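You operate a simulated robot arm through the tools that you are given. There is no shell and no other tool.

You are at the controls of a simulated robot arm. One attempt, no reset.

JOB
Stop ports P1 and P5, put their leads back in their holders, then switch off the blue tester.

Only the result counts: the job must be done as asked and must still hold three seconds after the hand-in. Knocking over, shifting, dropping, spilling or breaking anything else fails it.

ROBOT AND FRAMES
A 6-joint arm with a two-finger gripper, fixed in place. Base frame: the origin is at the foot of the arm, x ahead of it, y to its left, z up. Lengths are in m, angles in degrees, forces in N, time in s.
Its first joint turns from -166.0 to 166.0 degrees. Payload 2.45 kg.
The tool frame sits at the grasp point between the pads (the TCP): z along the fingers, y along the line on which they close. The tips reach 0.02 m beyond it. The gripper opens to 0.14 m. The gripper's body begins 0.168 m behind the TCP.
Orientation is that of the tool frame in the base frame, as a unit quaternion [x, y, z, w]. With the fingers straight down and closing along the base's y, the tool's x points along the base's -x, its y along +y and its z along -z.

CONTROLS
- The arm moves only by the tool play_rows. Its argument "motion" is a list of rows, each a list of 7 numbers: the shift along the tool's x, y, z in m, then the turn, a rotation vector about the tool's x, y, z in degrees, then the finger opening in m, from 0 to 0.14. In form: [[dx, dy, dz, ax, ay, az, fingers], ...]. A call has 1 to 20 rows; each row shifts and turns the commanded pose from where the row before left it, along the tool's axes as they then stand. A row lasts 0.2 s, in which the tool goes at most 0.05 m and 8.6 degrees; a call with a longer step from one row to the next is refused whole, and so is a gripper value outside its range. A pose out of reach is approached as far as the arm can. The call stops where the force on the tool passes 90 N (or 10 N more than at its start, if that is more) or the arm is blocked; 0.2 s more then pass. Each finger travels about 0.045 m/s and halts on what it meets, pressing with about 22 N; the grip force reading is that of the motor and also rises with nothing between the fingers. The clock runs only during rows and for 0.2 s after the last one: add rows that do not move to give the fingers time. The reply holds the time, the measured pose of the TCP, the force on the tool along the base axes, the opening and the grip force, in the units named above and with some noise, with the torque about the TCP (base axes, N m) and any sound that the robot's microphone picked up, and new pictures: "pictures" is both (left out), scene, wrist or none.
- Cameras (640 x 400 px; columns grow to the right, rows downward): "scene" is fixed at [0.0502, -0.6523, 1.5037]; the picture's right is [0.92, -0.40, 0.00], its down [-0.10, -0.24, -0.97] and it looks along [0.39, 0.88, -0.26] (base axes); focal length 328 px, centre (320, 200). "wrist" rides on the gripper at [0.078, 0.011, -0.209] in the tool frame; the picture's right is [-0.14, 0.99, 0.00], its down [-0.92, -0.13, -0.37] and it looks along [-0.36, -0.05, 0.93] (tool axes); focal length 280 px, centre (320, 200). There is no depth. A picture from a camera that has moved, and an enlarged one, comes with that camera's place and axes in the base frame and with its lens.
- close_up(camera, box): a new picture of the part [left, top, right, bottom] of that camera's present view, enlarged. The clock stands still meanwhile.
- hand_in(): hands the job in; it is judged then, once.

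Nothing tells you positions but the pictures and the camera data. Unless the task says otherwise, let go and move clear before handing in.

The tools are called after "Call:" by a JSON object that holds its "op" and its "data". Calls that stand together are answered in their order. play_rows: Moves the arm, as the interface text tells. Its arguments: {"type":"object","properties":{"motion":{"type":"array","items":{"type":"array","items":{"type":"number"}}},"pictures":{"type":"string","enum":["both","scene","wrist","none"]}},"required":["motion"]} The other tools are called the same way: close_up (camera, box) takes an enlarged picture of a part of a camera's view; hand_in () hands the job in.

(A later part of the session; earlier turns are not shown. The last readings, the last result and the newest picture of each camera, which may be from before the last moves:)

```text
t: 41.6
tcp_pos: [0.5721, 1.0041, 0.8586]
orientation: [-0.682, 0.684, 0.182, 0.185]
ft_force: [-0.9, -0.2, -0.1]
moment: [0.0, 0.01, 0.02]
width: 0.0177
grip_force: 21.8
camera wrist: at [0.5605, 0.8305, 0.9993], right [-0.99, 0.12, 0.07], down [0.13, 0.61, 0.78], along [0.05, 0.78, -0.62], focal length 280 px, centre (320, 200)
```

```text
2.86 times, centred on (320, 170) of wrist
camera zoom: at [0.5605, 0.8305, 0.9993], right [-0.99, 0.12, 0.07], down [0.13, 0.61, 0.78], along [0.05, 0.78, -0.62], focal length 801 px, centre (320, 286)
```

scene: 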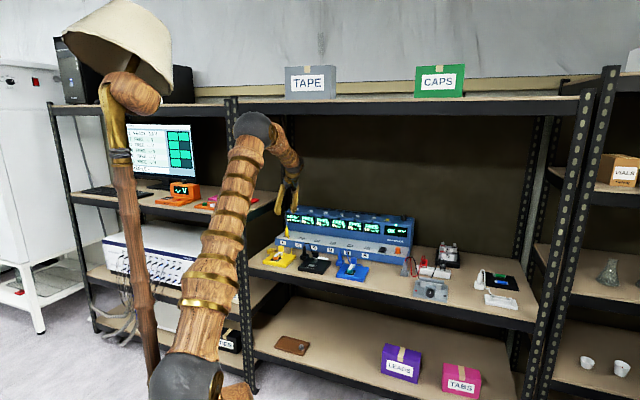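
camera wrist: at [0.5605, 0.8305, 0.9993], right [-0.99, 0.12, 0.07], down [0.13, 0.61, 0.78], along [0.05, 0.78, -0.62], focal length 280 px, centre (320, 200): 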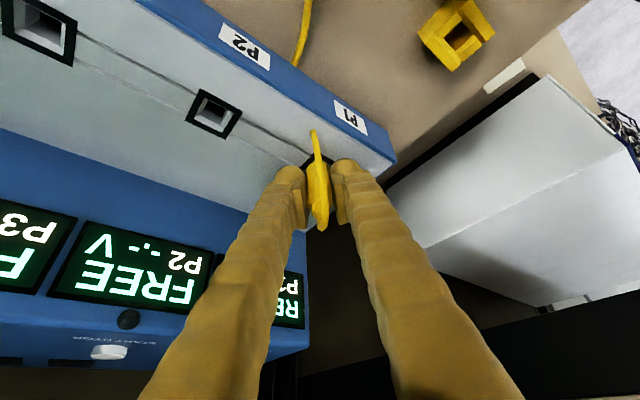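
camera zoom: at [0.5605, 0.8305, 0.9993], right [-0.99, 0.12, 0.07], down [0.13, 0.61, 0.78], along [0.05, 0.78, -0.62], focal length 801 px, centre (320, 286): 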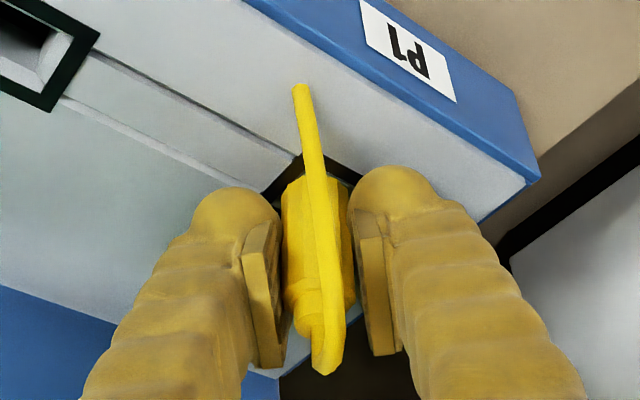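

The yellow plug is gripped. I'll pull straight up.

Call:
{"op": "play_rows", "data": {"motion": [[-0.005, 0, -0.0086, 0, 0, 0, 0.0], [-0.005, 0, -0.0086, 0, 0, 0, 0.0], [-0.005, 0, -0.0086, 0, 0, 0, 0.0], [-0.0101, 0, -0.0173, 0, 0, 0, 0.0], [-0.0101, 0, -0.0173, 0, 0, 0, 0.0], [0, 0, 0, 0, 0, 0, 0.0]], "pictures": "wrist"}}

Call:
{"op": "close_up", "data": {"camera": "wrist", "box": [240, 80, 400, 240]}}

Call:
{"op": "close_up", "data": {"camera": "scene", "box": [250, 190, 330, 280]}}

```text
t: 43.0
tcp_pos: [0.5733, 1.0029, 0.9297]
orientation: [-0.683, 0.683, 0.182, 0.184]
ft_force: [0.7, 0.6, 0.2]
moment: [-0.06, 0.03, 0.0]
width: 0.0179
grip_force: 22.0
camera wrist: at [0.5623, 0.8303, 1.0707], right [-0.99, 0.12, 0.07], down [0.13, 0.61, 0.78], along [0.05, 0.78, -0.62], focal length 280 px, centre (320, 200)
```

wrist: 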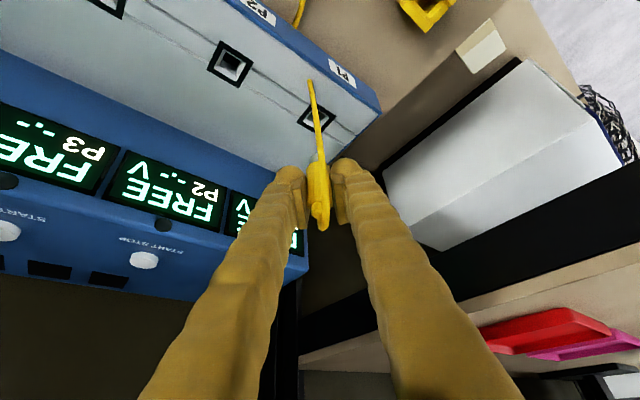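

```text
2.50 times, centred on (320, 160) of wrist
camera zoom: at [0.5623, 0.8303, 1.0707], right [-0.99, 0.12, 0.07], down [0.13, 0.61, 0.78], along [0.05, 0.78, -0.62], focal length 701 px, centre (320, 300)
```

zoom: 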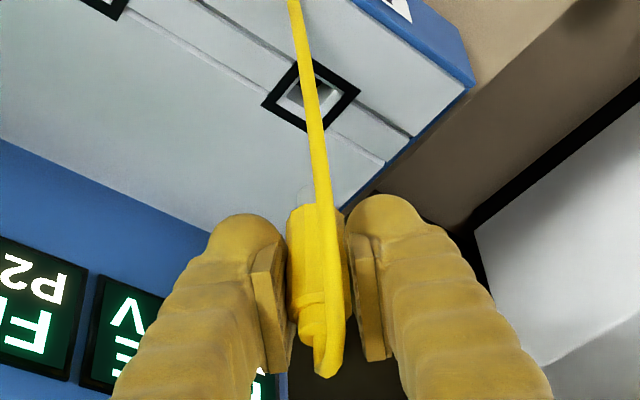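

```text
4.44 times, centred on (290, 235) of scene
camera zoom: at [0.0502, -0.6523, 1.5037], right [0.92, -0.4, 0.0], down [-0.1, -0.24, -0.97], along [0.39, 0.88, -0.26], focal length 1458 px, centre (453, 44)
```

zoom: 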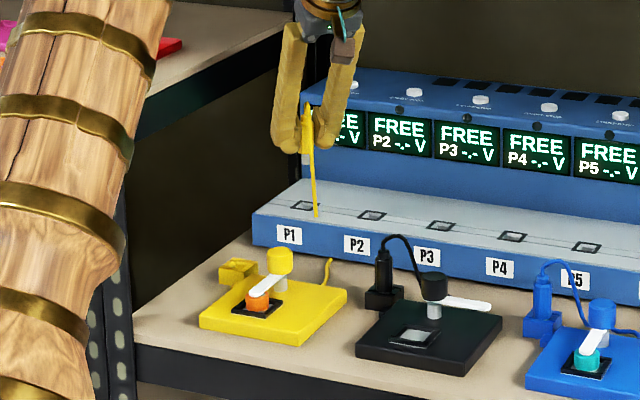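

The yellow plug is out. I'll carry it level to above the yellow holder, around (0.461, 0.93).

Call:
{"op": "play_rows", "data": {"motion": [[0.0156, 0.028, -0.0091, 0, 0, 0, 0.0], [0.0156, 0.028, -0.0091, 0, 0, 0, 0.0], [0.0156, 0.028, -0.0091, 0, 0, 0, 0.0], [0.0156, 0.028, -0.0091, 0, 0, 0, 0.0], [0, 0, 0, 0, 0, 0, 0.0]], "pictures": "both"}}

Call:
{"op": "close_up", "data": {"camera": "wrist", "box": [260, 70, 380, 190]}}

Call:
{"op": "close_up", "data": {"camera": "scene", "box": [240, 190, 320, 280]}}

```text
t: 44.2
tcp_pos: [0.4612, 0.93, 0.9314]
orientation: [-0.682, 0.684, 0.182, 0.185]
ft_force: [-0.2, -0.2, 0.2]
moment: [0.0, -0.01, -0.02]
width: 0.0177
grip_force: 21.8
camera wrist: at [0.4502, 0.758, 1.0725], right [-0.99, 0.12, 0.07], down [0.13, 0.61, 0.78], along [0.05, 0.78, -0.62], focal length 280 px, centre (320, 200)
```

scene: 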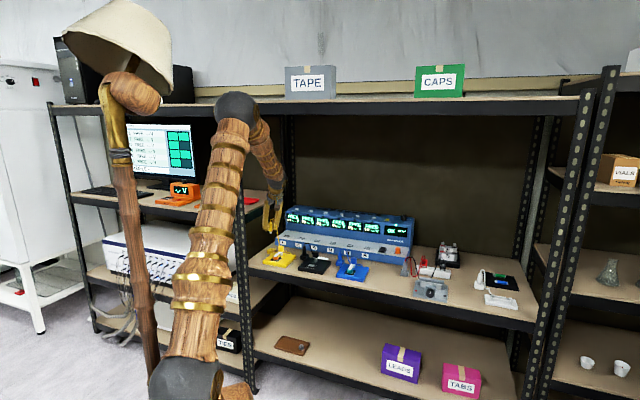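
wrist: 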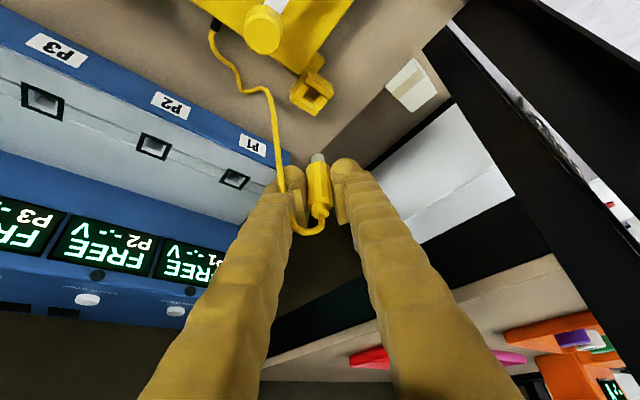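

```text
3.33 times, centred on (320, 130) of wrist
camera zoom: at [0.4502, 0.758, 1.0725], right [-0.99, 0.12, 0.07], down [0.13, 0.61, 0.78], along [0.05, 0.78, -0.62], focal length 935 px, centre (320, 433)
```

zoom: 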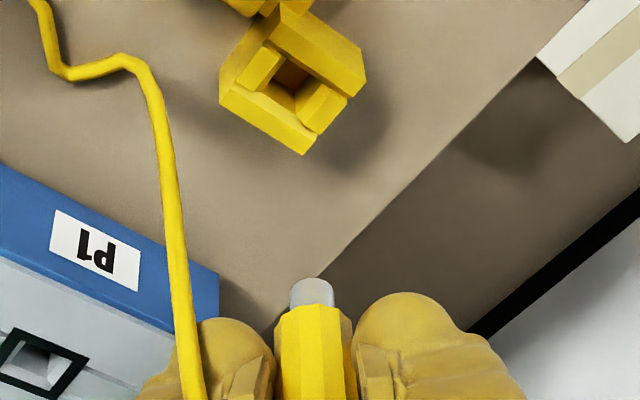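

```text
4.44 times, centred on (280, 235) of scene
camera zoom: at [0.0502, -0.6523, 1.5037], right [0.92, -0.4, 0.0], down [-0.1, -0.24, -0.97], along [0.39, 0.88, -0.26], focal length 1458 px, centre (498, 44)
```

zoom: 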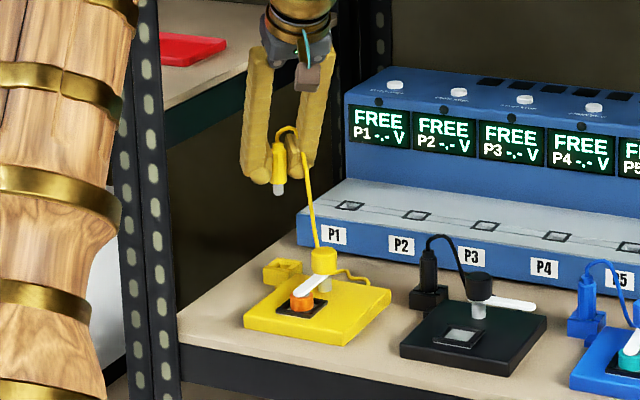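

Call:
{"op": "close_up", "data": {"camera": "wrist", "box": [280, 60, 350, 120]}}

Call:
{"op": "close_up", "data": {"camera": "wrist", "box": [280, 140, 350, 200]}}

Call:
{"op": "close_up", "data": {"camera": "scene", "box": [255, 220, 305, 270]}}

```text
6.67 times, centred on (315, 90) of wrist
camera zoom: at [0.4502, 0.758, 1.0725], right [-0.99, 0.12, 0.07], down [0.13, 0.61, 0.78], along [0.05, 0.78, -0.62], focal length 1869 px, centre (353, 933)
```

zoom: 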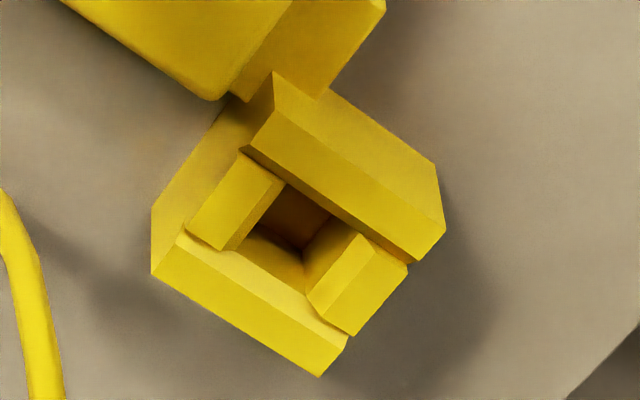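

```text
6.67 times, centred on (315, 170) of wrist
camera zoom: at [0.4502, 0.758, 1.0725], right [-0.99, 0.12, 0.07], down [0.13, 0.61, 0.78], along [0.05, 0.78, -0.62], focal length 1869 px, centre (353, 400)
```

zoom: 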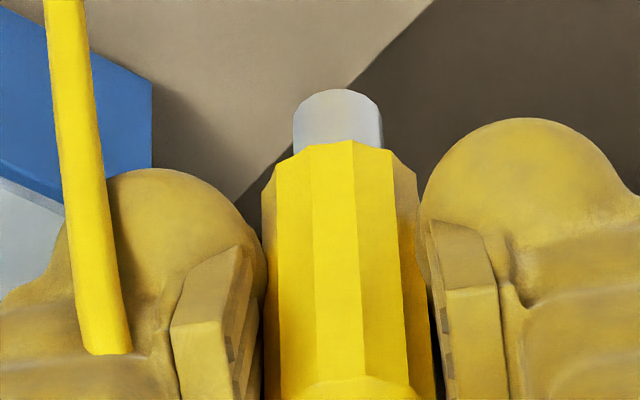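

```text
8.00 times, centred on (280, 245) of scene
camera zoom: at [0.0502, -0.6523, 1.5037], right [0.92, -0.4, 0.0], down [-0.1, -0.24, -0.97], along [0.39, 0.88, -0.26], focal length 2625 px, centre (640, -160)
```

zoom: 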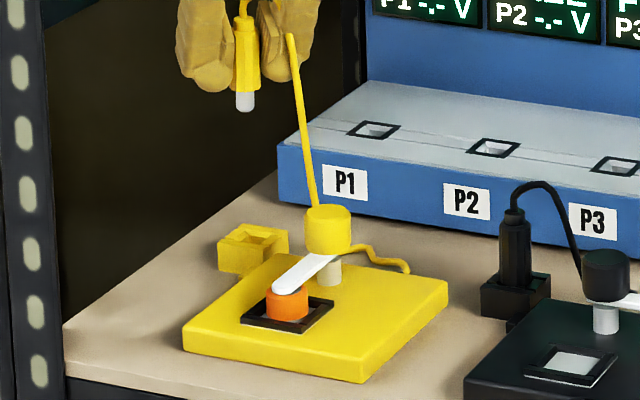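

The holder centre comes out at about (0.462, 0.929). I'll nudge about 2 mm and descend to just above the cup, then fine-tune.

Call:
{"op": "play_rows", "data": {"motion": [[0.0191, -0.001, 0.0308, 0, 0, 0, 0.0], [0.0191, -0.001, 0.0308, 0, 0, 0, 0.0], [0, 0, 0, 0, 0, 0, 0.0]], "pictures": "wrist"}}

Call:
{"op": "close_up", "data": {"camera": "wrist", "box": [280, 110, 360, 190]}}

Call:
{"op": "close_up", "data": {"camera": "scene", "box": [255, 220, 305, 270]}}

```text
t: 45.0
tcp_pos: [0.4645, 0.9277, 0.8596]
orientation: [0.683, -0.683, -0.183, -0.185]
ft_force: [0.3, 0.6, -0.7]
moment: [0.0, 0.02, 0.0]
width: 0.018
grip_force: 22.7
camera wrist: at [0.452, 0.7557, 0.9999], right [-0.99, 0.12, 0.07], down [0.13, 0.61, 0.78], along [0.05, 0.78, -0.62], focal length 280 px, centre (320, 200)
```

wrist: 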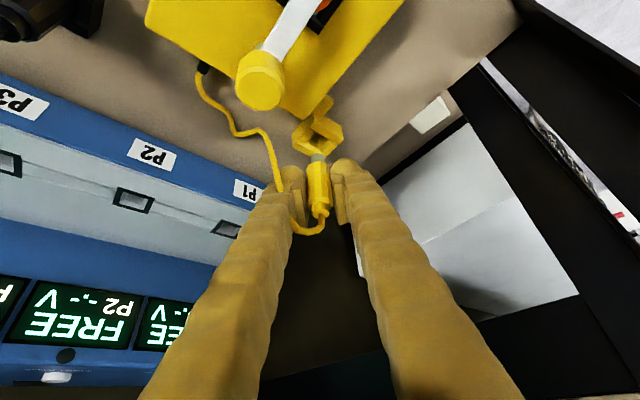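

```text
5.00 times, centred on (320, 150) of wrist
camera zoom: at [0.452, 0.7557, 0.9999], right [-0.99, 0.12, 0.07], down [0.13, 0.61, 0.78], along [0.05, 0.78, -0.62], focal length 1402 px, centre (320, 450)
```

zoom: 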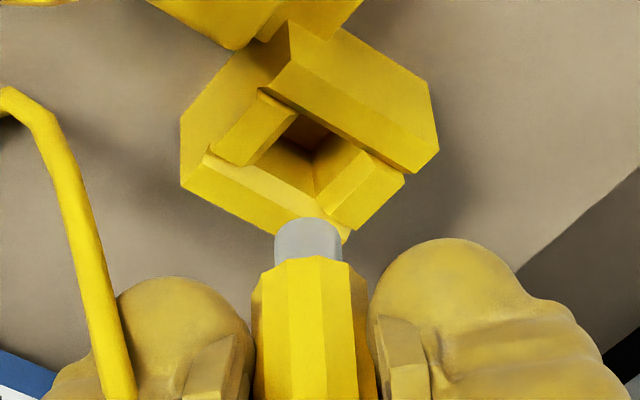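

```text
8.00 times, centred on (280, 245) of scene
camera zoom: at [0.0502, -0.6523, 1.5037], right [0.92, -0.4, 0.0], down [-0.1, -0.24, -0.97], along [0.39, 0.88, -0.26], focal length 2625 px, centre (640, -160)
```

zoom: 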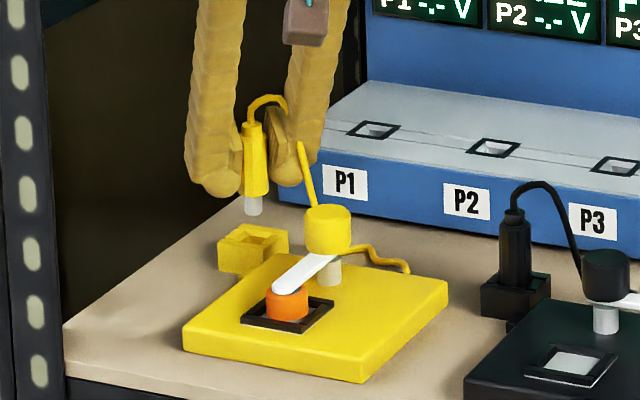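

I'm aligned to within about 1.5 mm. I'll correct that and lower the tip to the cup mouth.

Call:
{"op": "play_rows", "data": {"motion": [[0.0055, 0.0015, 0.0095, 0, 0, 0, 0.0], [0.0055, 0, 0.0095, 0, 0, 0, 0.0], [0, 0, 0, 0, 0, 0, 0.0]], "pictures": "wrist"}}

Call:
{"op": "close_up", "data": {"camera": "wrist", "box": [280, 110, 360, 190]}}

Call:
{"op": "close_up", "data": {"camera": "scene", "box": [255, 220, 305, 270]}}

```text
t: 45.8
tcp_pos: [0.4622, 0.9286, 0.8382]
orientation: [-0.682, 0.683, 0.183, 0.186]
ft_force: [-2.0, -4.9, 18.9]
moment: [-0.13, 0.09, -0.02]
width: 0.0177
grip_force: 22.5
camera wrist: at [0.4503, 0.7568, 0.9788], right [-0.99, 0.12, 0.07], down [0.13, 0.61, 0.78], along [0.06, 0.78, -0.62], focal length 280 px, centre (320, 200)
```

wrist: 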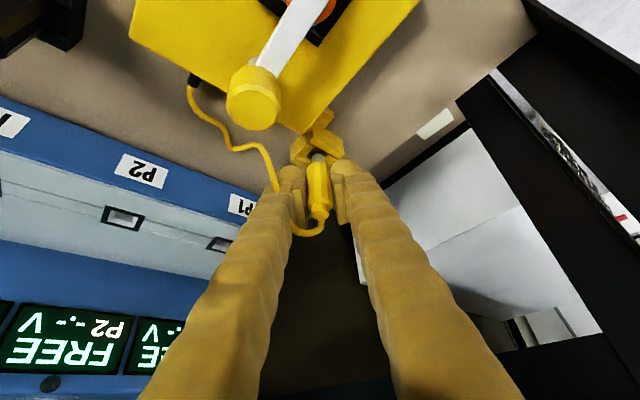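

```text
5.00 times, centred on (320, 150) of wrist
camera zoom: at [0.4503, 0.7568, 0.9788], right [-0.99, 0.12, 0.07], down [0.13, 0.61, 0.78], along [0.06, 0.78, -0.62], focal length 1402 px, centre (320, 450)
```

zoom: 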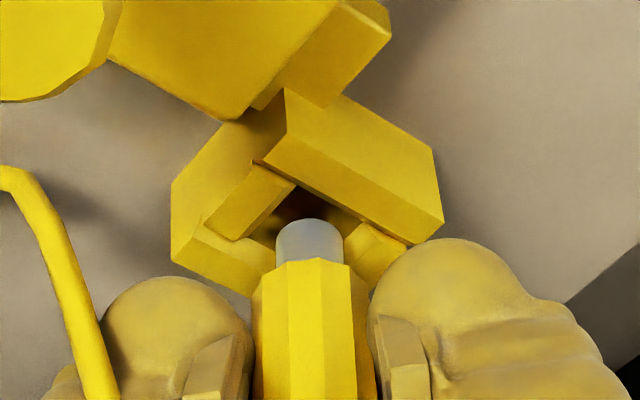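

```text
8.00 times, centred on (280, 245) of scene
camera zoom: at [0.0502, -0.6523, 1.5037], right [0.92, -0.4, 0.0], down [-0.1, -0.24, -0.97], along [0.39, 0.88, -0.26], focal length 2625 px, centre (640, -160)
```

zoom: 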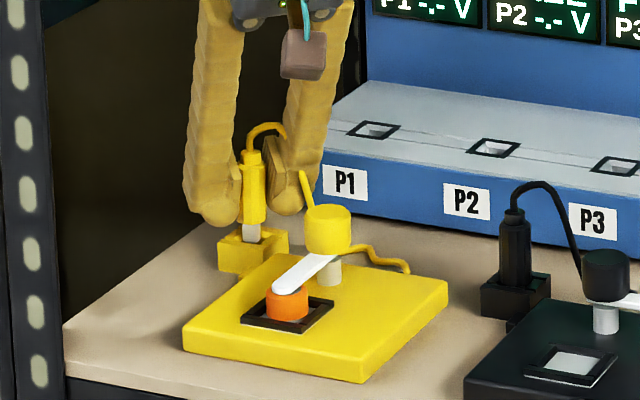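

The tip touched the outer chamfer, since the reaction pushes inward. I'll lift 4 mm, shift about 2.2 mm inward, and lower again.

Call:
{"op": "play_rows", "data": {"motion": [[-0.002, 0, -0.0035, 0, 0, 0, 0.0], [0.00135, 0.00156, -0.00079, 0, 0, 0, 0.0], [0, 0, 0, 0, 0, 0, 0.0]], "pictures": "wrist"}}

Call:
{"op": "close_up", "data": {"camera": "wrist", "box": [280, 110, 360, 190]}}

Call:
{"op": "close_up", "data": {"camera": "scene", "box": [265, 230, 295, 260]}}

```text
t: 46.6
tcp_pos: [0.4603, 0.9267, 0.8402]
orientation: [-0.682, 0.684, 0.182, 0.185]
ft_force: [-0.1, -0.3, 0.1]
moment: [-0.01, -0.02, 0.0]
width: 0.0178
grip_force: 22.5
camera wrist: at [0.4485, 0.7554, 0.9813], right [-0.99, 0.12, 0.07], down [0.13, 0.61, 0.78], along [0.05, 0.78, -0.62], focal length 280 px, centre (320, 200)
```

wrist: 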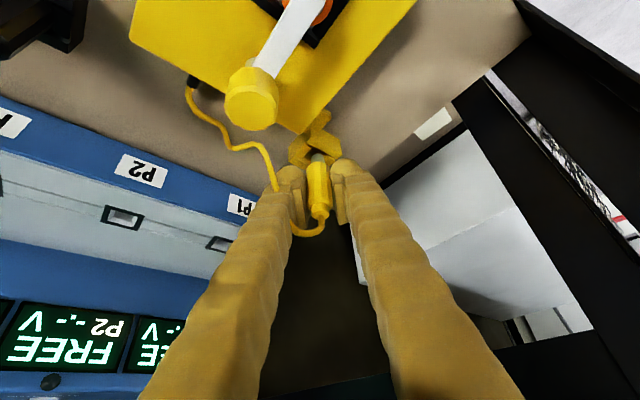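

```text
5.00 times, centred on (320, 150) of wrist
camera zoom: at [0.4485, 0.7554, 0.9813], right [-0.99, 0.12, 0.07], down [0.13, 0.61, 0.78], along [0.05, 0.78, -0.62], focal length 1402 px, centre (320, 450)
```

zoom: 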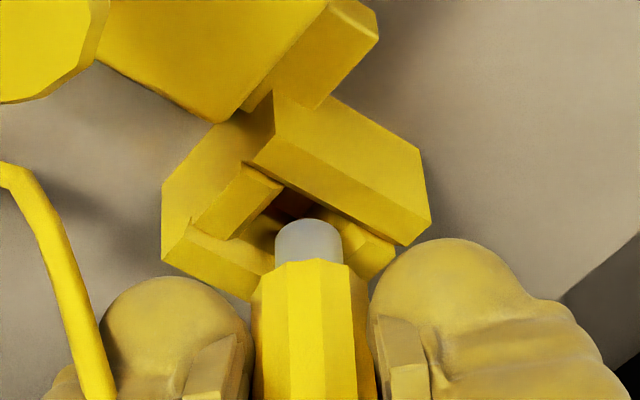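

```text
13.33 times, centred on (280, 245) of scene
camera zoom: at [0.0502, -0.6523, 1.5037], right [0.92, -0.4, 0.0], down [-0.1, -0.24, -0.97], along [0.39, 0.88, -0.26], focal length 4374 px, centre (853, -400)
```

zoom: 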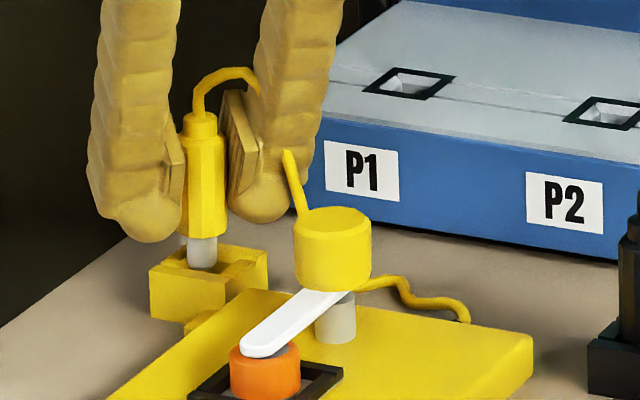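

Comparing the tip with the hole after the nudge, I need about 1.8 mm back along +x. I'll apply that and lower slightly while checking the force.

Call:
{"op": "play_rows", "data": {"motion": [[0, -0.0018, 0, 0, 0, 0, 0.0], [0.0025, 0, 0.0043, 0, 0, 0, 0.0], [0, 0, 0, 0, 0, 0, 0.0]], "pictures": "wrist"}}

Call:
{"op": "close_up", "data": {"camera": "wrist", "box": [280, 110, 360, 190]}}

Call:
{"op": "close_up", "data": {"camera": "scene", "box": [265, 230, 295, 260]}}

```text
t: 47.4
tcp_pos: [0.4618, 0.9278, 0.8352]
orientation: [-0.683, 0.683, 0.183, 0.184]
ft_force: [1.0, 1.7, 0.6]
moment: [0.01, 0.02, -0.03]
width: 0.0178
grip_force: 21.7
camera wrist: at [0.4507, 0.7554, 0.9758], right [-0.99, 0.12, 0.07], down [0.13, 0.61, 0.78], along [0.05, 0.78, -0.62], focal length 280 px, centre (320, 200)
```

wrist: 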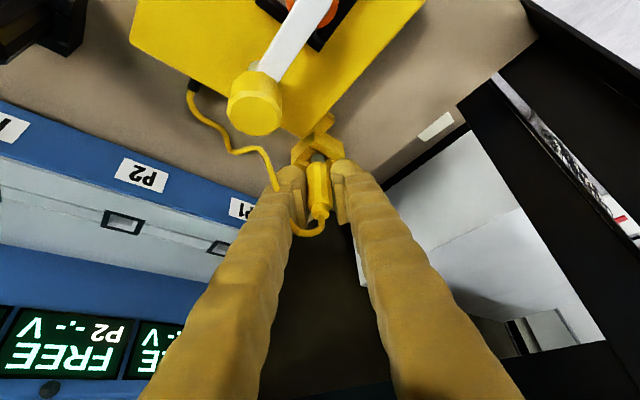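

```text
5.00 times, centred on (320, 150) of wrist
camera zoom: at [0.4507, 0.7554, 0.9758], right [-0.99, 0.12, 0.07], down [0.13, 0.61, 0.78], along [0.05, 0.78, -0.62], focal length 1402 px, centre (320, 450)
```

zoom: 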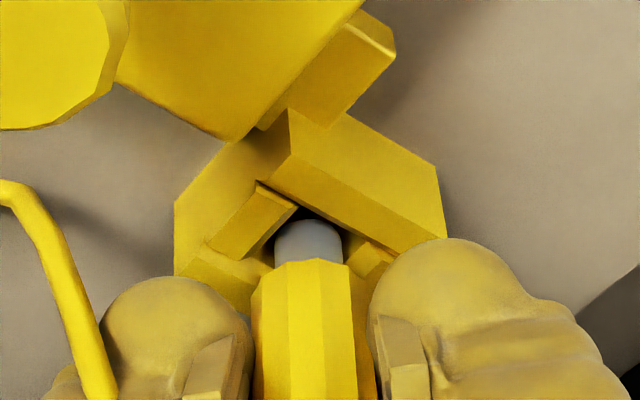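

```text
13.33 times, centred on (280, 245) of scene
camera zoom: at [0.0502, -0.6523, 1.5037], right [0.92, -0.4, 0.0], down [-0.1, -0.24, -0.97], along [0.39, 0.88, -0.26], focal length 4374 px, centre (853, -400)
```

zoom: 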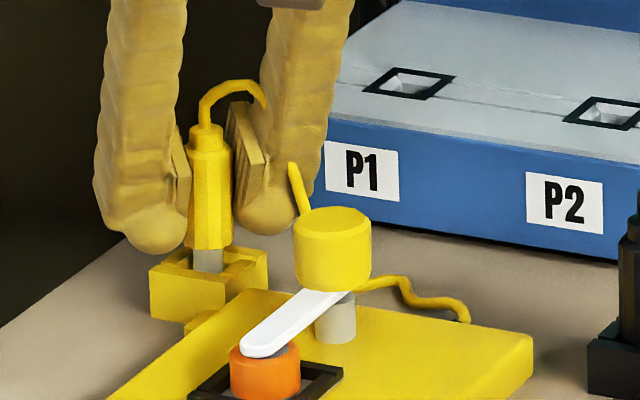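

There's no contact now and the tip is in the hole. I'll continue down.

Call:
{"op": "play_rows", "data": {"motion": [[0.0015, 0, 0.0026, 0, 0, 0, 0.0], [0.0015, 0, 0.0026, 0, 0, 0, 0.0], [0, 0, 0, 0, 0, 0, 0.0]], "pictures": "wrist"}}

Call:
{"op": "close_up", "data": {"camera": "wrist", "box": [280, 110, 360, 190]}}

Call:
{"op": "close_up", "data": {"camera": "scene", "box": [265, 230, 295, 260]}}

```text
t: 48.2
tcp_pos: [0.4624, 0.9276, 0.8291]
orientation: [-0.683, 0.683, 0.183, 0.185]
ft_force: [-1.4, -1.1, -0.6]
moment: [-0.08, 0.02, 0.01]
width: 0.0177
grip_force: 21.9
camera wrist: at [0.4509, 0.7555, 0.9691], right [-0.99, 0.12, 0.07], down [0.13, 0.61, 0.78], along [0.05, 0.78, -0.62], focal length 280 px, centre (320, 200)
```

wrist: 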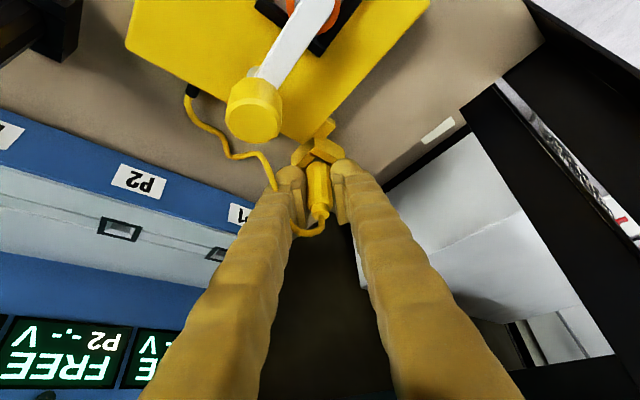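

```text
5.00 times, centred on (320, 150) of wrist
camera zoom: at [0.4509, 0.7555, 0.9691], right [-0.99, 0.12, 0.07], down [0.13, 0.61, 0.78], along [0.05, 0.78, -0.62], focal length 1402 px, centre (320, 450)
```

zoom: 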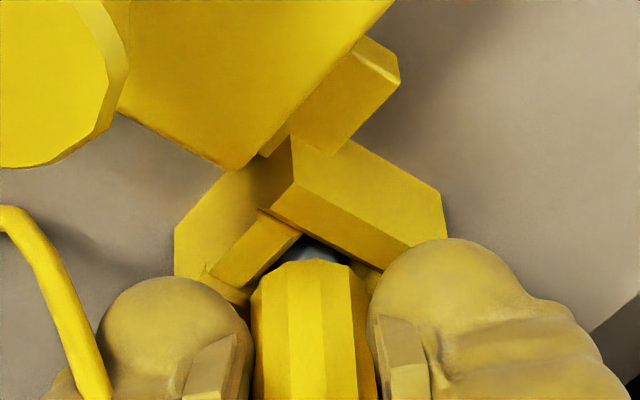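

```text
13.33 times, centred on (280, 245) of scene
camera zoom: at [0.0502, -0.6523, 1.5037], right [0.92, -0.4, 0.0], down [-0.1, -0.24, -0.97], along [0.39, 0.88, -0.26], focal length 4374 px, centre (853, -400)
```

zoom: 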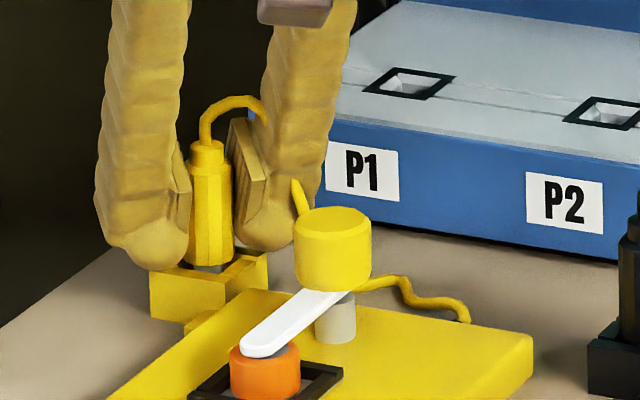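

Call:
{"op": "play_rows", "data": {"motion": [[0.0014, 0, 0.0024, 0, 0, 0, 0.0], [0.0013, 0, 0.0022, 0, 0, 0, 0.0], [0, 0, 0, 0, 0, 0, 0.0]], "pictures": "wrist"}}

Call:
{"op": "close_up", "data": {"camera": "scene", "box": [265, 230, 295, 260]}}

```text
t: 49.0
tcp_pos: [0.4613, 0.9274, 0.8252]
orientation: [-0.682, 0.683, 0.183, 0.185]
ft_force: [-7.4, 2.1, 19.8]
moment: [0.14, 0.12, 0.0]
width: 0.0175
grip_force: 22.0
camera wrist: at [0.4505, 0.7554, 0.9655], right [-0.99, 0.12, 0.07], down [0.13, 0.61, 0.78], along [0.06, 0.78, -0.62], focal length 280 px, centre (320, 200)
```

wrist: 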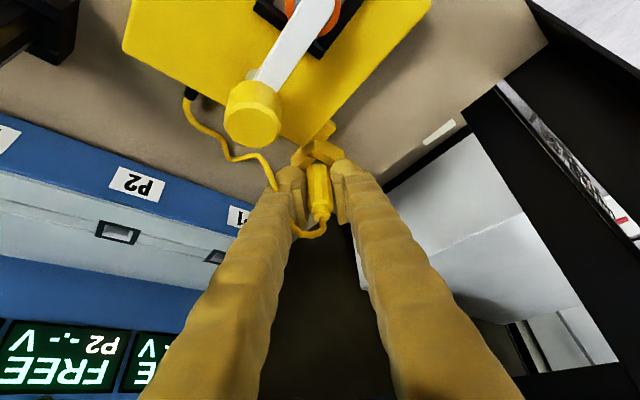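

```text
13.33 times, centred on (280, 245) of scene
camera zoom: at [0.0502, -0.6523, 1.5037], right [0.92, -0.4, 0.0], down [-0.1, -0.24, -0.97], along [0.39, 0.88, -0.26], focal length 4374 px, centre (853, -400)
```

zoom: 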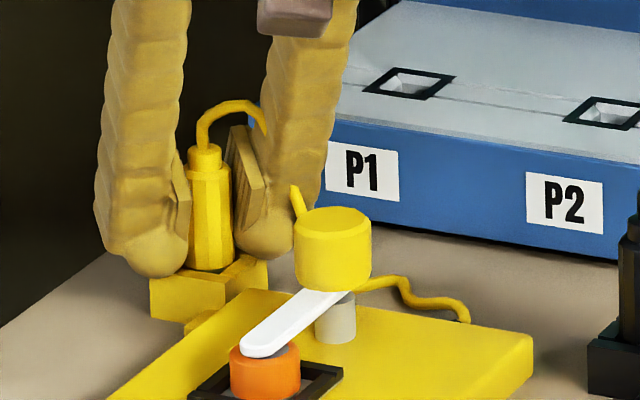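

The yellow plug is seated at the same height as the blue one. I'll ease off 1 mm and release.

Call:
{"op": "play_rows", "data": {"motion": [[-0.0005, 0.0005, -0.0009, 0, 0, 0, 0.0], [0, 0, 0, 0, 0, 0, 0.03], [0, 0, 0, 0, 0, 0, 0.05], [0, 0, 0, 0, 0, 0, 0.05], [0, 0, 0, 0, 0, 0, 0.05]], "pictures": "wrist"}}

Call:
{"op": "close_up", "data": {"camera": "wrist", "box": [270, 110, 370, 220]}}

Call:
{"op": "close_up", "data": {"camera": "scene", "box": [265, 230, 295, 260]}}

```text
t: 50.2
tcp_pos: [0.4607, 0.9269, 0.8251]
orientation: [-0.682, 0.684, 0.182, 0.184]
ft_force: [-0.7, -0.5, -0.1]
moment: [0.01, 0.02, -0.03]
width: 0.05
grip_force: 0.1
camera wrist: at [0.4496, 0.7551, 0.9657], right [-0.99, 0.12, 0.07], down [0.13, 0.61, 0.78], along [0.05, 0.78, -0.62], focal length 280 px, centre (320, 200)
```

wrist: 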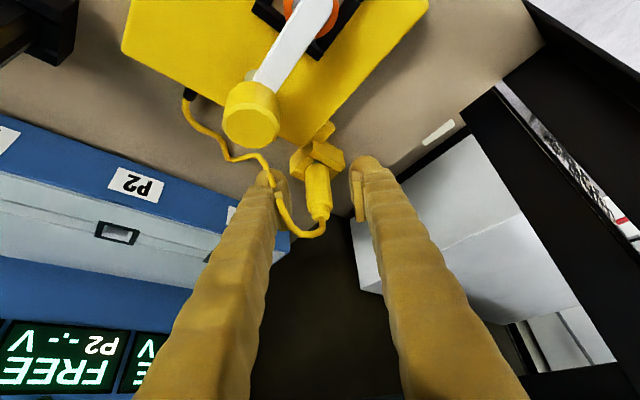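

```text
3.64 times, centred on (320, 165) of wrist
camera zoom: at [0.4496, 0.7551, 0.9657], right [-0.99, 0.12, 0.07], down [0.13, 0.61, 0.78], along [0.05, 0.78, -0.62], focal length 1020 px, centre (320, 327)
```

zoom: 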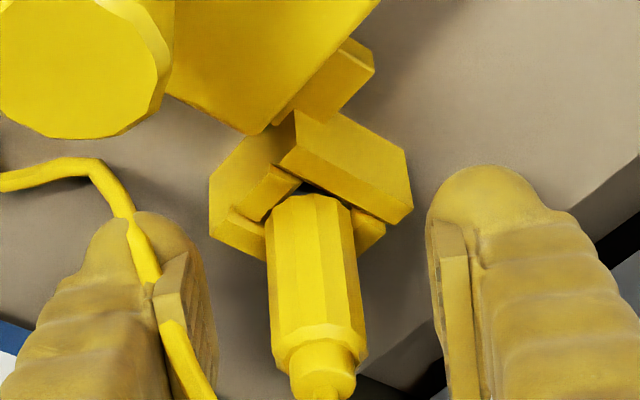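

```text
13.33 times, centred on (280, 245) of scene
camera zoom: at [0.0502, -0.6523, 1.5037], right [0.92, -0.4, 0.0], down [-0.1, -0.24, -0.97], along [0.39, 0.88, -0.26], focal length 4374 px, centre (853, -400)
```

zoom: 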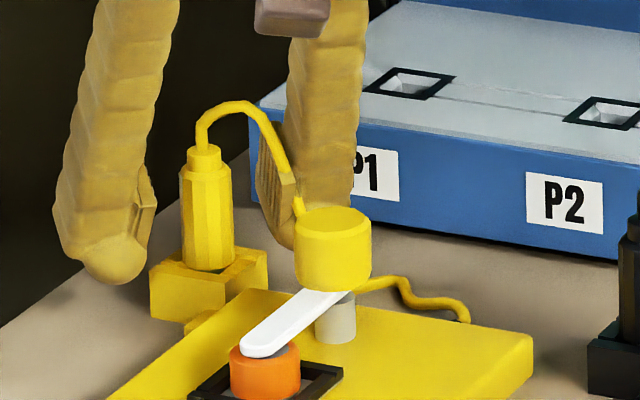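

The yellow lead is standing in its holder. I'll rise clear, move away from the post, and yaw back to face the tester.

Call:
{"op": "play_rows", "data": {"motion": [[-0.0101, 0, -0.0173, 0, 0, 0, 0.05], [-0.0189, 0, -0.0324, 0, 0, 0, 0.05], [-0.0189, 0, -0.0324, 0, 0, 0, 0.05], [-0.0189, 0, -0.0324, 0, 0, 0, 0.05], [-0.0101, 0, -0.0173, 0, 0, 0, 0.05], [0.0228, -0.0301, -0.0133, 0, 0, 0, 0.05], [0.0228, -0.0301, -0.0133, 0, 0, 0, 0.05], [0.0228, -0.0301, -0.0133, 0, 0, 0, 0.05], [0.0228, -0.0301, -0.0133, 0, 0, 0, 0.05], [0.0228, -0.0301, -0.0133, 0, 0, 0, 0.05], [0.0228, -0.0301, -0.0133, 0, 0, 0, 0.05], [0.0228, -0.0301, -0.0133, 0, 0, 0, 0.05], [0, 0, 0, 3.78, 0, 6.48, 0.05], [0, 0, 0, 3.78, 0, 6.48, 0.05], [0, 0, 0, 3.78, 0, 6.48, 0.05], [0, 0, 0, 3.78, 0, 6.48, 0.05], [0, 0, 0, 3.78, 0, 6.48, 0.05], [0, 0, 0, 3.78, 0, 6.48, 0.05], [0, 0, 0, 0, 0, 0, 0.05]]}}

Call:
{"op": "close_up", "data": {"camera": "scene", "box": [255, 210, 375, 285]}}

```text
t: 54.2
tcp_pos: [0.6708, 0.7432, 0.9789]
orientation: [-0.369, 0.892, 0.098, 0.243]
ft_force: [0.2, -0.4, 0.5]
moment: [0.0, 0.0, -0.03]
width: 0.0499
grip_force: 0.0
camera wrist: at [0.5408, 0.6295, 1.119], right [-0.61, 0.79, 0.07], down [0.52, 0.34, 0.78], along [0.59, 0.51, -0.62], focal length 280 px, centre (320, 200)
```

scene: 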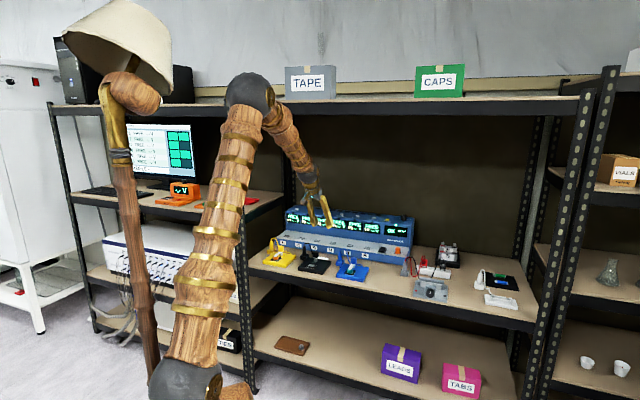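
wrist: 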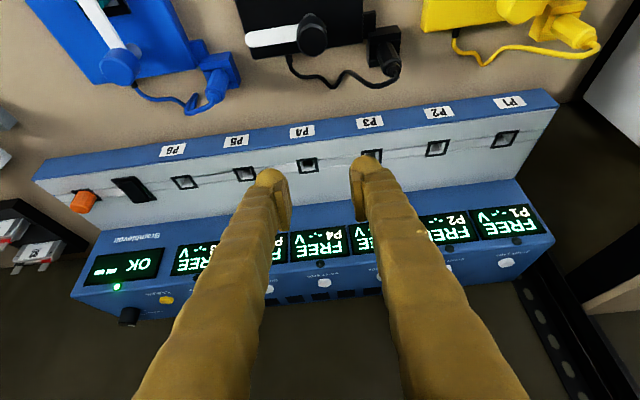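

```text
5.33 times, centred on (315, 248) of scene
camera zoom: at [0.0502, -0.6523, 1.5037], right [0.92, -0.4, 0.0], down [-0.1, -0.24, -0.97], along [0.39, 0.88, -0.26], focal length 1750 px, centre (347, -53)
```

zoom: 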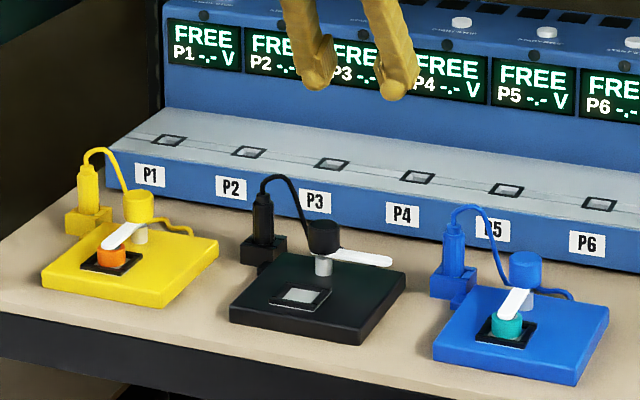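

All three leads now sit identically in their holders. Next is the power rocker, so I'll move in front of it and take a close look.

Call:
{"op": "play_rows", "data": {"motion": [[-0.0088, -0.0427, 0.0018, 0, 0, 0, 0.08], [-0.0088, -0.0427, 0.0018, 0, 0, 0, 0.1], [-0.0088, -0.0427, 0.0018, 0, 0, 0, 0.1], [-0.0088, -0.0427, 0.0018, 0, 0, 0, 0.1], [-0.0088, -0.0427, 0.0018, 0, 0, 0, 0.1], [-0.0088, -0.0427, 0.0018, 0, 0, 0, 0.1], [-0.0088, -0.0427, 0.0018, 0, 0, 0, 0.1], [0, 0, 0, 0, 0, 0, 0.1]]}}

Call:
{"op": "close_up", "data": {"camera": "wrist", "box": [240, 60, 400, 180]}}

Call:
{"op": "close_up", "data": {"camera": "wrist", "box": [300, 90, 350, 140]}}

Call:
{"op": "close_up", "data": {"camera": "scene", "box": [350, 230, 410, 270]}}

```text
t: 56.0
tcp_pos: [0.9231, 0.5705, 0.998]
orientation: [-0.369, 0.892, 0.098, 0.242]
ft_force: [-0.5, -0.2, 0.3]
moment: [0.03, -0.01, 0.0]
width: 0.0998
grip_force: 0.1
camera wrist: at [0.7935, 0.4565, 1.1391], right [-0.61, 0.79, 0.07], down [0.52, 0.34, 0.78], along [0.59, 0.52, -0.62], focal length 280 px, centre (320, 200)
```

scene: 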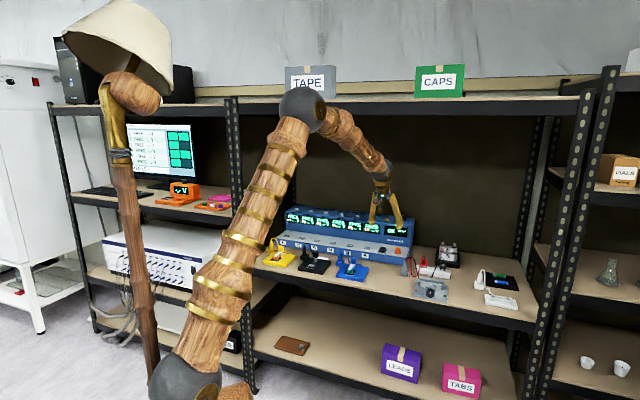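
wrist: 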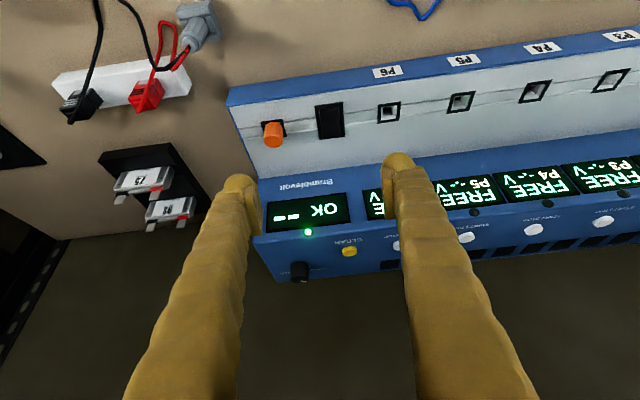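

```text
3.33 times, centred on (320, 120) of wrist
camera zoom: at [0.7935, 0.4565, 1.1391], right [-0.61, 0.79, 0.07], down [0.52, 0.34, 0.78], along [0.59, 0.52, -0.62], focal length 935 px, centre (320, 467)
```

zoom: 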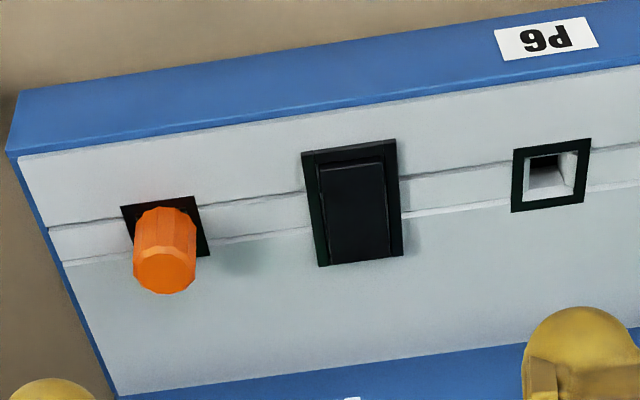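

```text
8.00 times, centred on (325, 115) of wrist
camera zoom: at [0.7935, 0.4565, 1.1391], right [-0.61, 0.79, 0.07], down [0.52, 0.34, 0.78], along [0.59, 0.52, -0.62], focal length 2243 px, centre (280, 880)
```

zoom: 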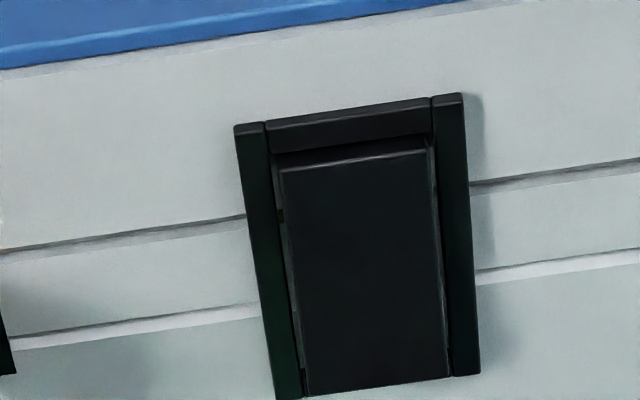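

```text
10.00 times, centred on (380, 250) of scene
camera zoom: at [0.0502, -0.6523, 1.5037], right [0.92, -0.4, 0.0], down [-0.1, -0.24, -0.97], along [0.39, 0.88, -0.26], focal length 3281 px, centre (-280, -300)
```

zoom: 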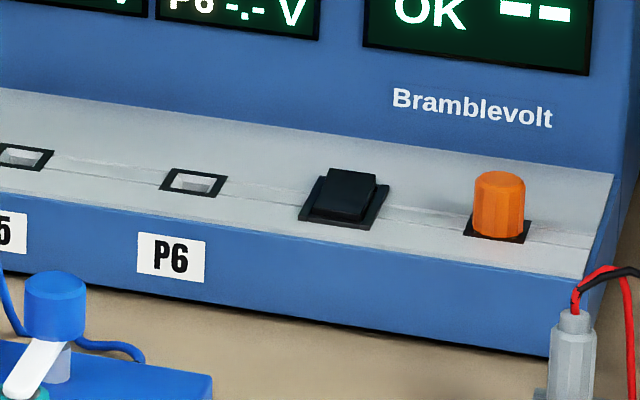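

The rocker is at about r=1.110, t=0.232. Its front end is pressed in and its back end is raised, so the back end needs to go down. I'll close the fingers and hover over the raised end.

Call:
{"op": "play_rows", "data": {"motion": [[0, 0, 0, 0, 0, 0, 0.0], [0, 0, 0, 0, 0, 0, 0.0], [0, 0, 0, 0, 0, 0, 0.0], [-0.0053, 0.0058, 0.0409, 0, 0, 0, 0.0], [-0.0053, 0.0058, 0.0409, 0, 0, 0, 0.0], [-0.0053, 0.0058, 0.0409, 0, 0, 0, 0.0], [0, 0, 0, 0, 0, 0, 0.0]], "pictures": "wrist"}}

Call:
{"op": "close_up", "data": {"camera": "wrist", "box": [240, 90, 400, 220]}}

Call:
{"op": "close_up", "data": {"camera": "scene", "box": [345, 205, 415, 265]}}

```text
t: 57.6
tcp_pos: [0.9654, 0.6364, 0.901]
orientation: [-0.369, 0.892, 0.098, 0.243]
ft_force: [-0.6, 0.5, 0.3]
moment: [-0.01, -0.01, 0.0]
width: 0.0
grip_force: 22.3
camera wrist: at [0.8351, 0.5241, 1.0417], right [-0.61, 0.79, 0.07], down [0.52, 0.34, 0.78], along [0.59, 0.52, -0.62], focal length 280 px, centre (320, 200)
```

wrist: 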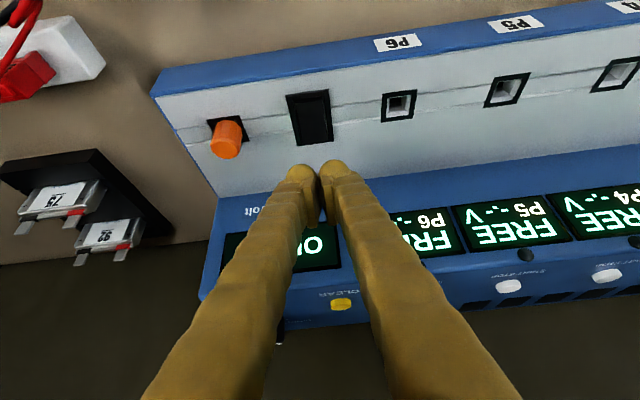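

```text
3.08 times, centred on (320, 155) of wrist
camera zoom: at [0.8351, 0.5241, 1.0417], right [-0.61, 0.79, 0.07], down [0.52, 0.34, 0.78], along [0.59, 0.52, -0.62], focal length 863 px, centre (320, 338)
```

zoom: 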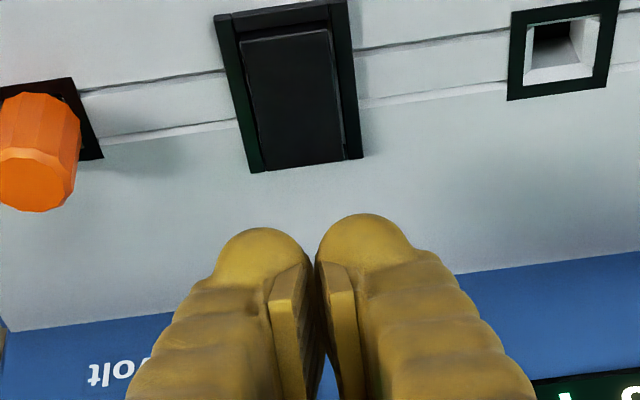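

```text
6.67 times, centred on (380, 235) of scene
camera zoom: at [0.0502, -0.6523, 1.5037], right [0.92, -0.4, 0.0], down [-0.1, -0.24, -0.97], along [0.39, 0.88, -0.26], focal length 2187 px, centre (-80, -33)
```

zoom: 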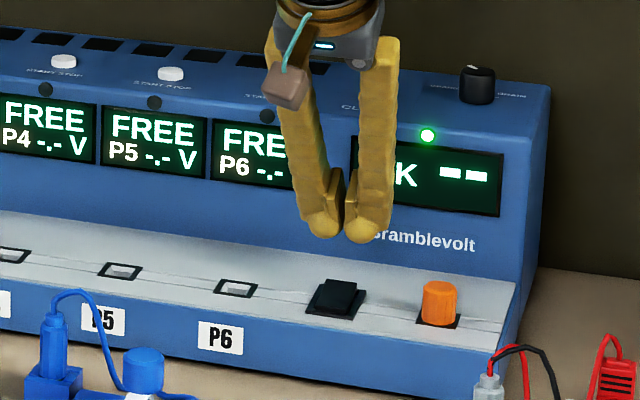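

The tips are aligned in t. I'll shift about 6 mm outward so I press near the raised edge, and descend to just above it.

Call:
{"op": "play_rows", "data": {"motion": [[0.0084, 0.0005, 0.0263, 0, 0, 0, 0.0], [0, 0, 0, 0, 0, 0, 0.0]], "pictures": "wrist"}}

Call:
{"op": "close_up", "data": {"camera": "wrist", "box": [240, 90, 400, 220]}}

Call:
{"op": "close_up", "data": {"camera": "scene", "box": [345, 205, 415, 265]}}

```text
t: 58.2
tcp_pos: [0.9695, 0.6419, 0.8758]
orientation: [-0.368, 0.892, 0.098, 0.242]
ft_force: [-0.6, -0.6, -0.2]
moment: [0.01, -0.02, 0.01]
width: 0.0001
grip_force: 22.1
camera wrist: at [0.8395, 0.5284, 1.0156], right [-0.61, 0.79, 0.07], down [0.52, 0.34, 0.78], along [0.59, 0.52, -0.62], focal length 280 px, centre (320, 200)
```

wrist: 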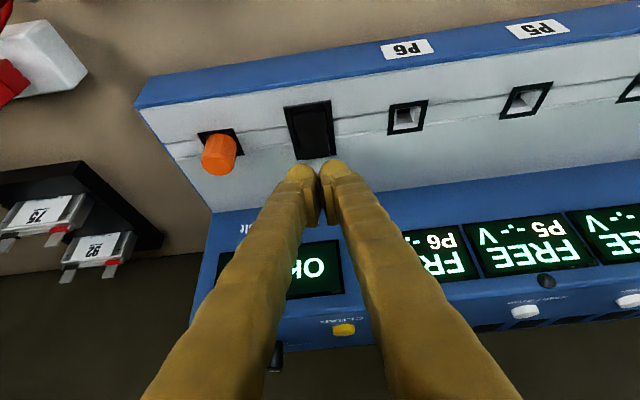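

```text
3.08 times, centred on (320, 155) of wrist
camera zoom: at [0.8395, 0.5284, 1.0156], right [-0.61, 0.79, 0.07], down [0.52, 0.34, 0.78], along [0.59, 0.52, -0.62], focal length 863 px, centre (320, 338)
```

zoom: 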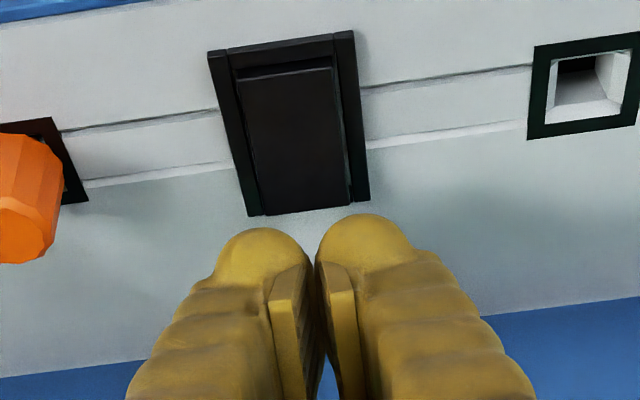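

```text
6.67 times, centred on (380, 235) of scene
camera zoom: at [0.0502, -0.6523, 1.5037], right [0.92, -0.4, 0.0], down [-0.1, -0.24, -0.97], along [0.39, 0.88, -0.26], focal length 2187 px, centre (-80, -33)
```

zoom: 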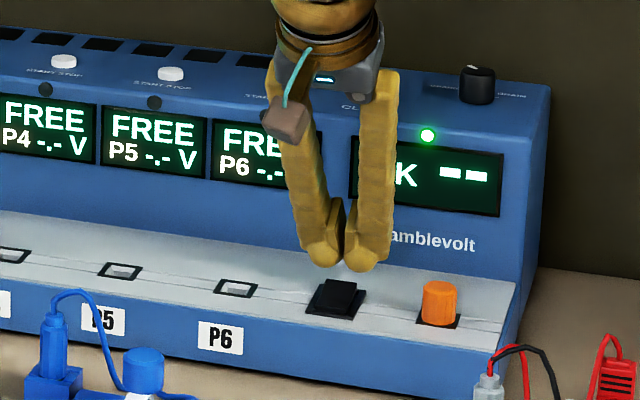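

Call:
{"op": "play_rows", "data": {"motion": [[0.003, 0, 0.0052, 0, 0, 0, 0.0], [0, 0, 0, 0, 0, 0, 0.0]], "pictures": "wrist"}}

Call:
{"op": "close_up", "data": {"camera": "wrist", "box": [240, 90, 400, 220]}}

```text
t: 58.8
tcp_pos: [0.9691, 0.6422, 0.8709]
orientation: [-0.369, 0.892, 0.098, 0.242]
ft_force: [-0.8, -0.1, 0.8]
moment: [0.03, -0.03, -0.04]
width: 0.0001
grip_force: 21.6
camera wrist: at [0.8391, 0.5285, 1.0103], right [-0.61, 0.79, 0.07], down [0.52, 0.34, 0.78], along [0.59, 0.52, -0.62], focal length 280 px, centre (320, 200)
```

wrist: 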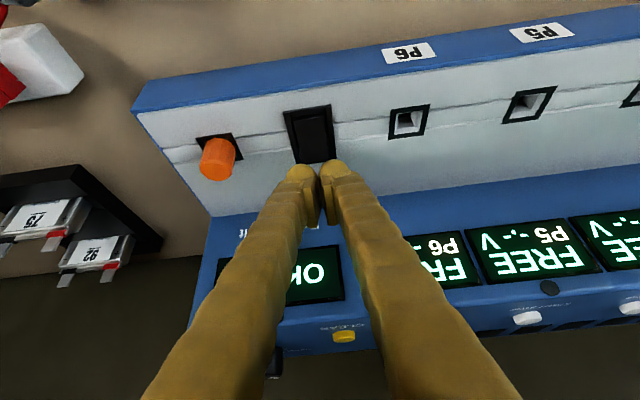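

```text
3.08 times, centred on (320, 155) of wrist
camera zoom: at [0.8391, 0.5285, 1.0103], right [-0.61, 0.79, 0.07], down [0.52, 0.34, 0.78], along [0.59, 0.52, -0.62], focal length 863 px, centre (320, 338)
```

zoom: 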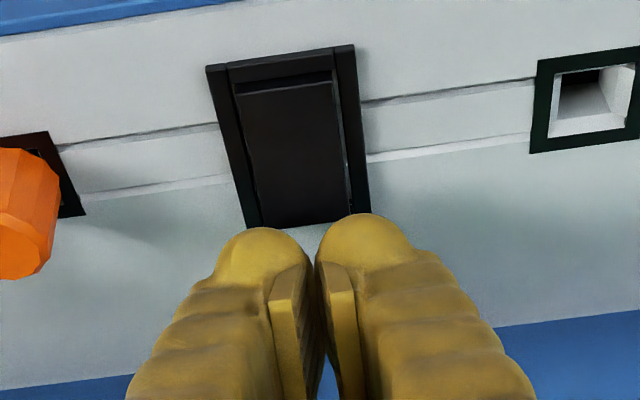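

Call:
{"op": "play_rows", "data": {"motion": [[0.0015, 0, 0.0026, 0, 0, 0, 0.0], [0, 0, 0, 0, 0, 0, 0.0]], "pictures": "wrist"}}

Call:
{"op": "close_up", "data": {"camera": "wrist", "box": [240, 90, 400, 220]}}

```text
t: 59.4
tcp_pos: [0.9699, 0.6402, 0.8674]
orientation: [-0.369, 0.892, 0.099, 0.242]
ft_force: [-1.3, 0.2, 0.3]
moment: [0.02, 0.02, -0.02]
width: 0.0
grip_force: 22.1
camera wrist: at [0.839, 0.5286, 1.0071], right [-0.61, 0.79, 0.07], down [0.52, 0.34, 0.78], along [0.59, 0.52, -0.62], focal length 280 px, centre (320, 200)
```

wrist: 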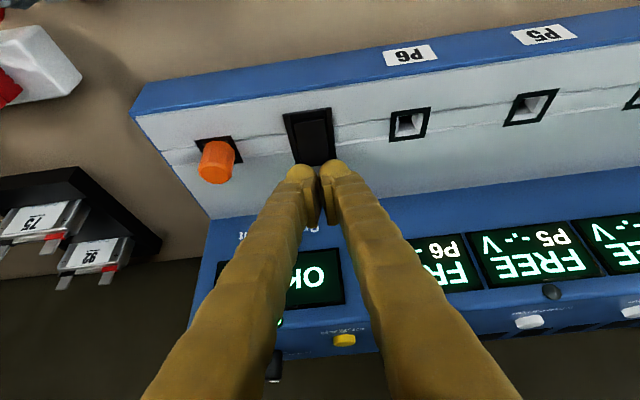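

```text
3.08 times, centred on (320, 155) of wrist
camera zoom: at [0.839, 0.5286, 1.0071], right [-0.61, 0.79, 0.07], down [0.52, 0.34, 0.78], along [0.59, 0.52, -0.62], focal length 863 px, centre (320, 338)
```

zoom: 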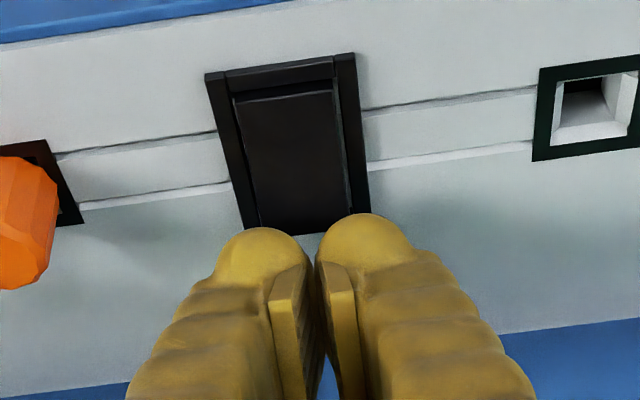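

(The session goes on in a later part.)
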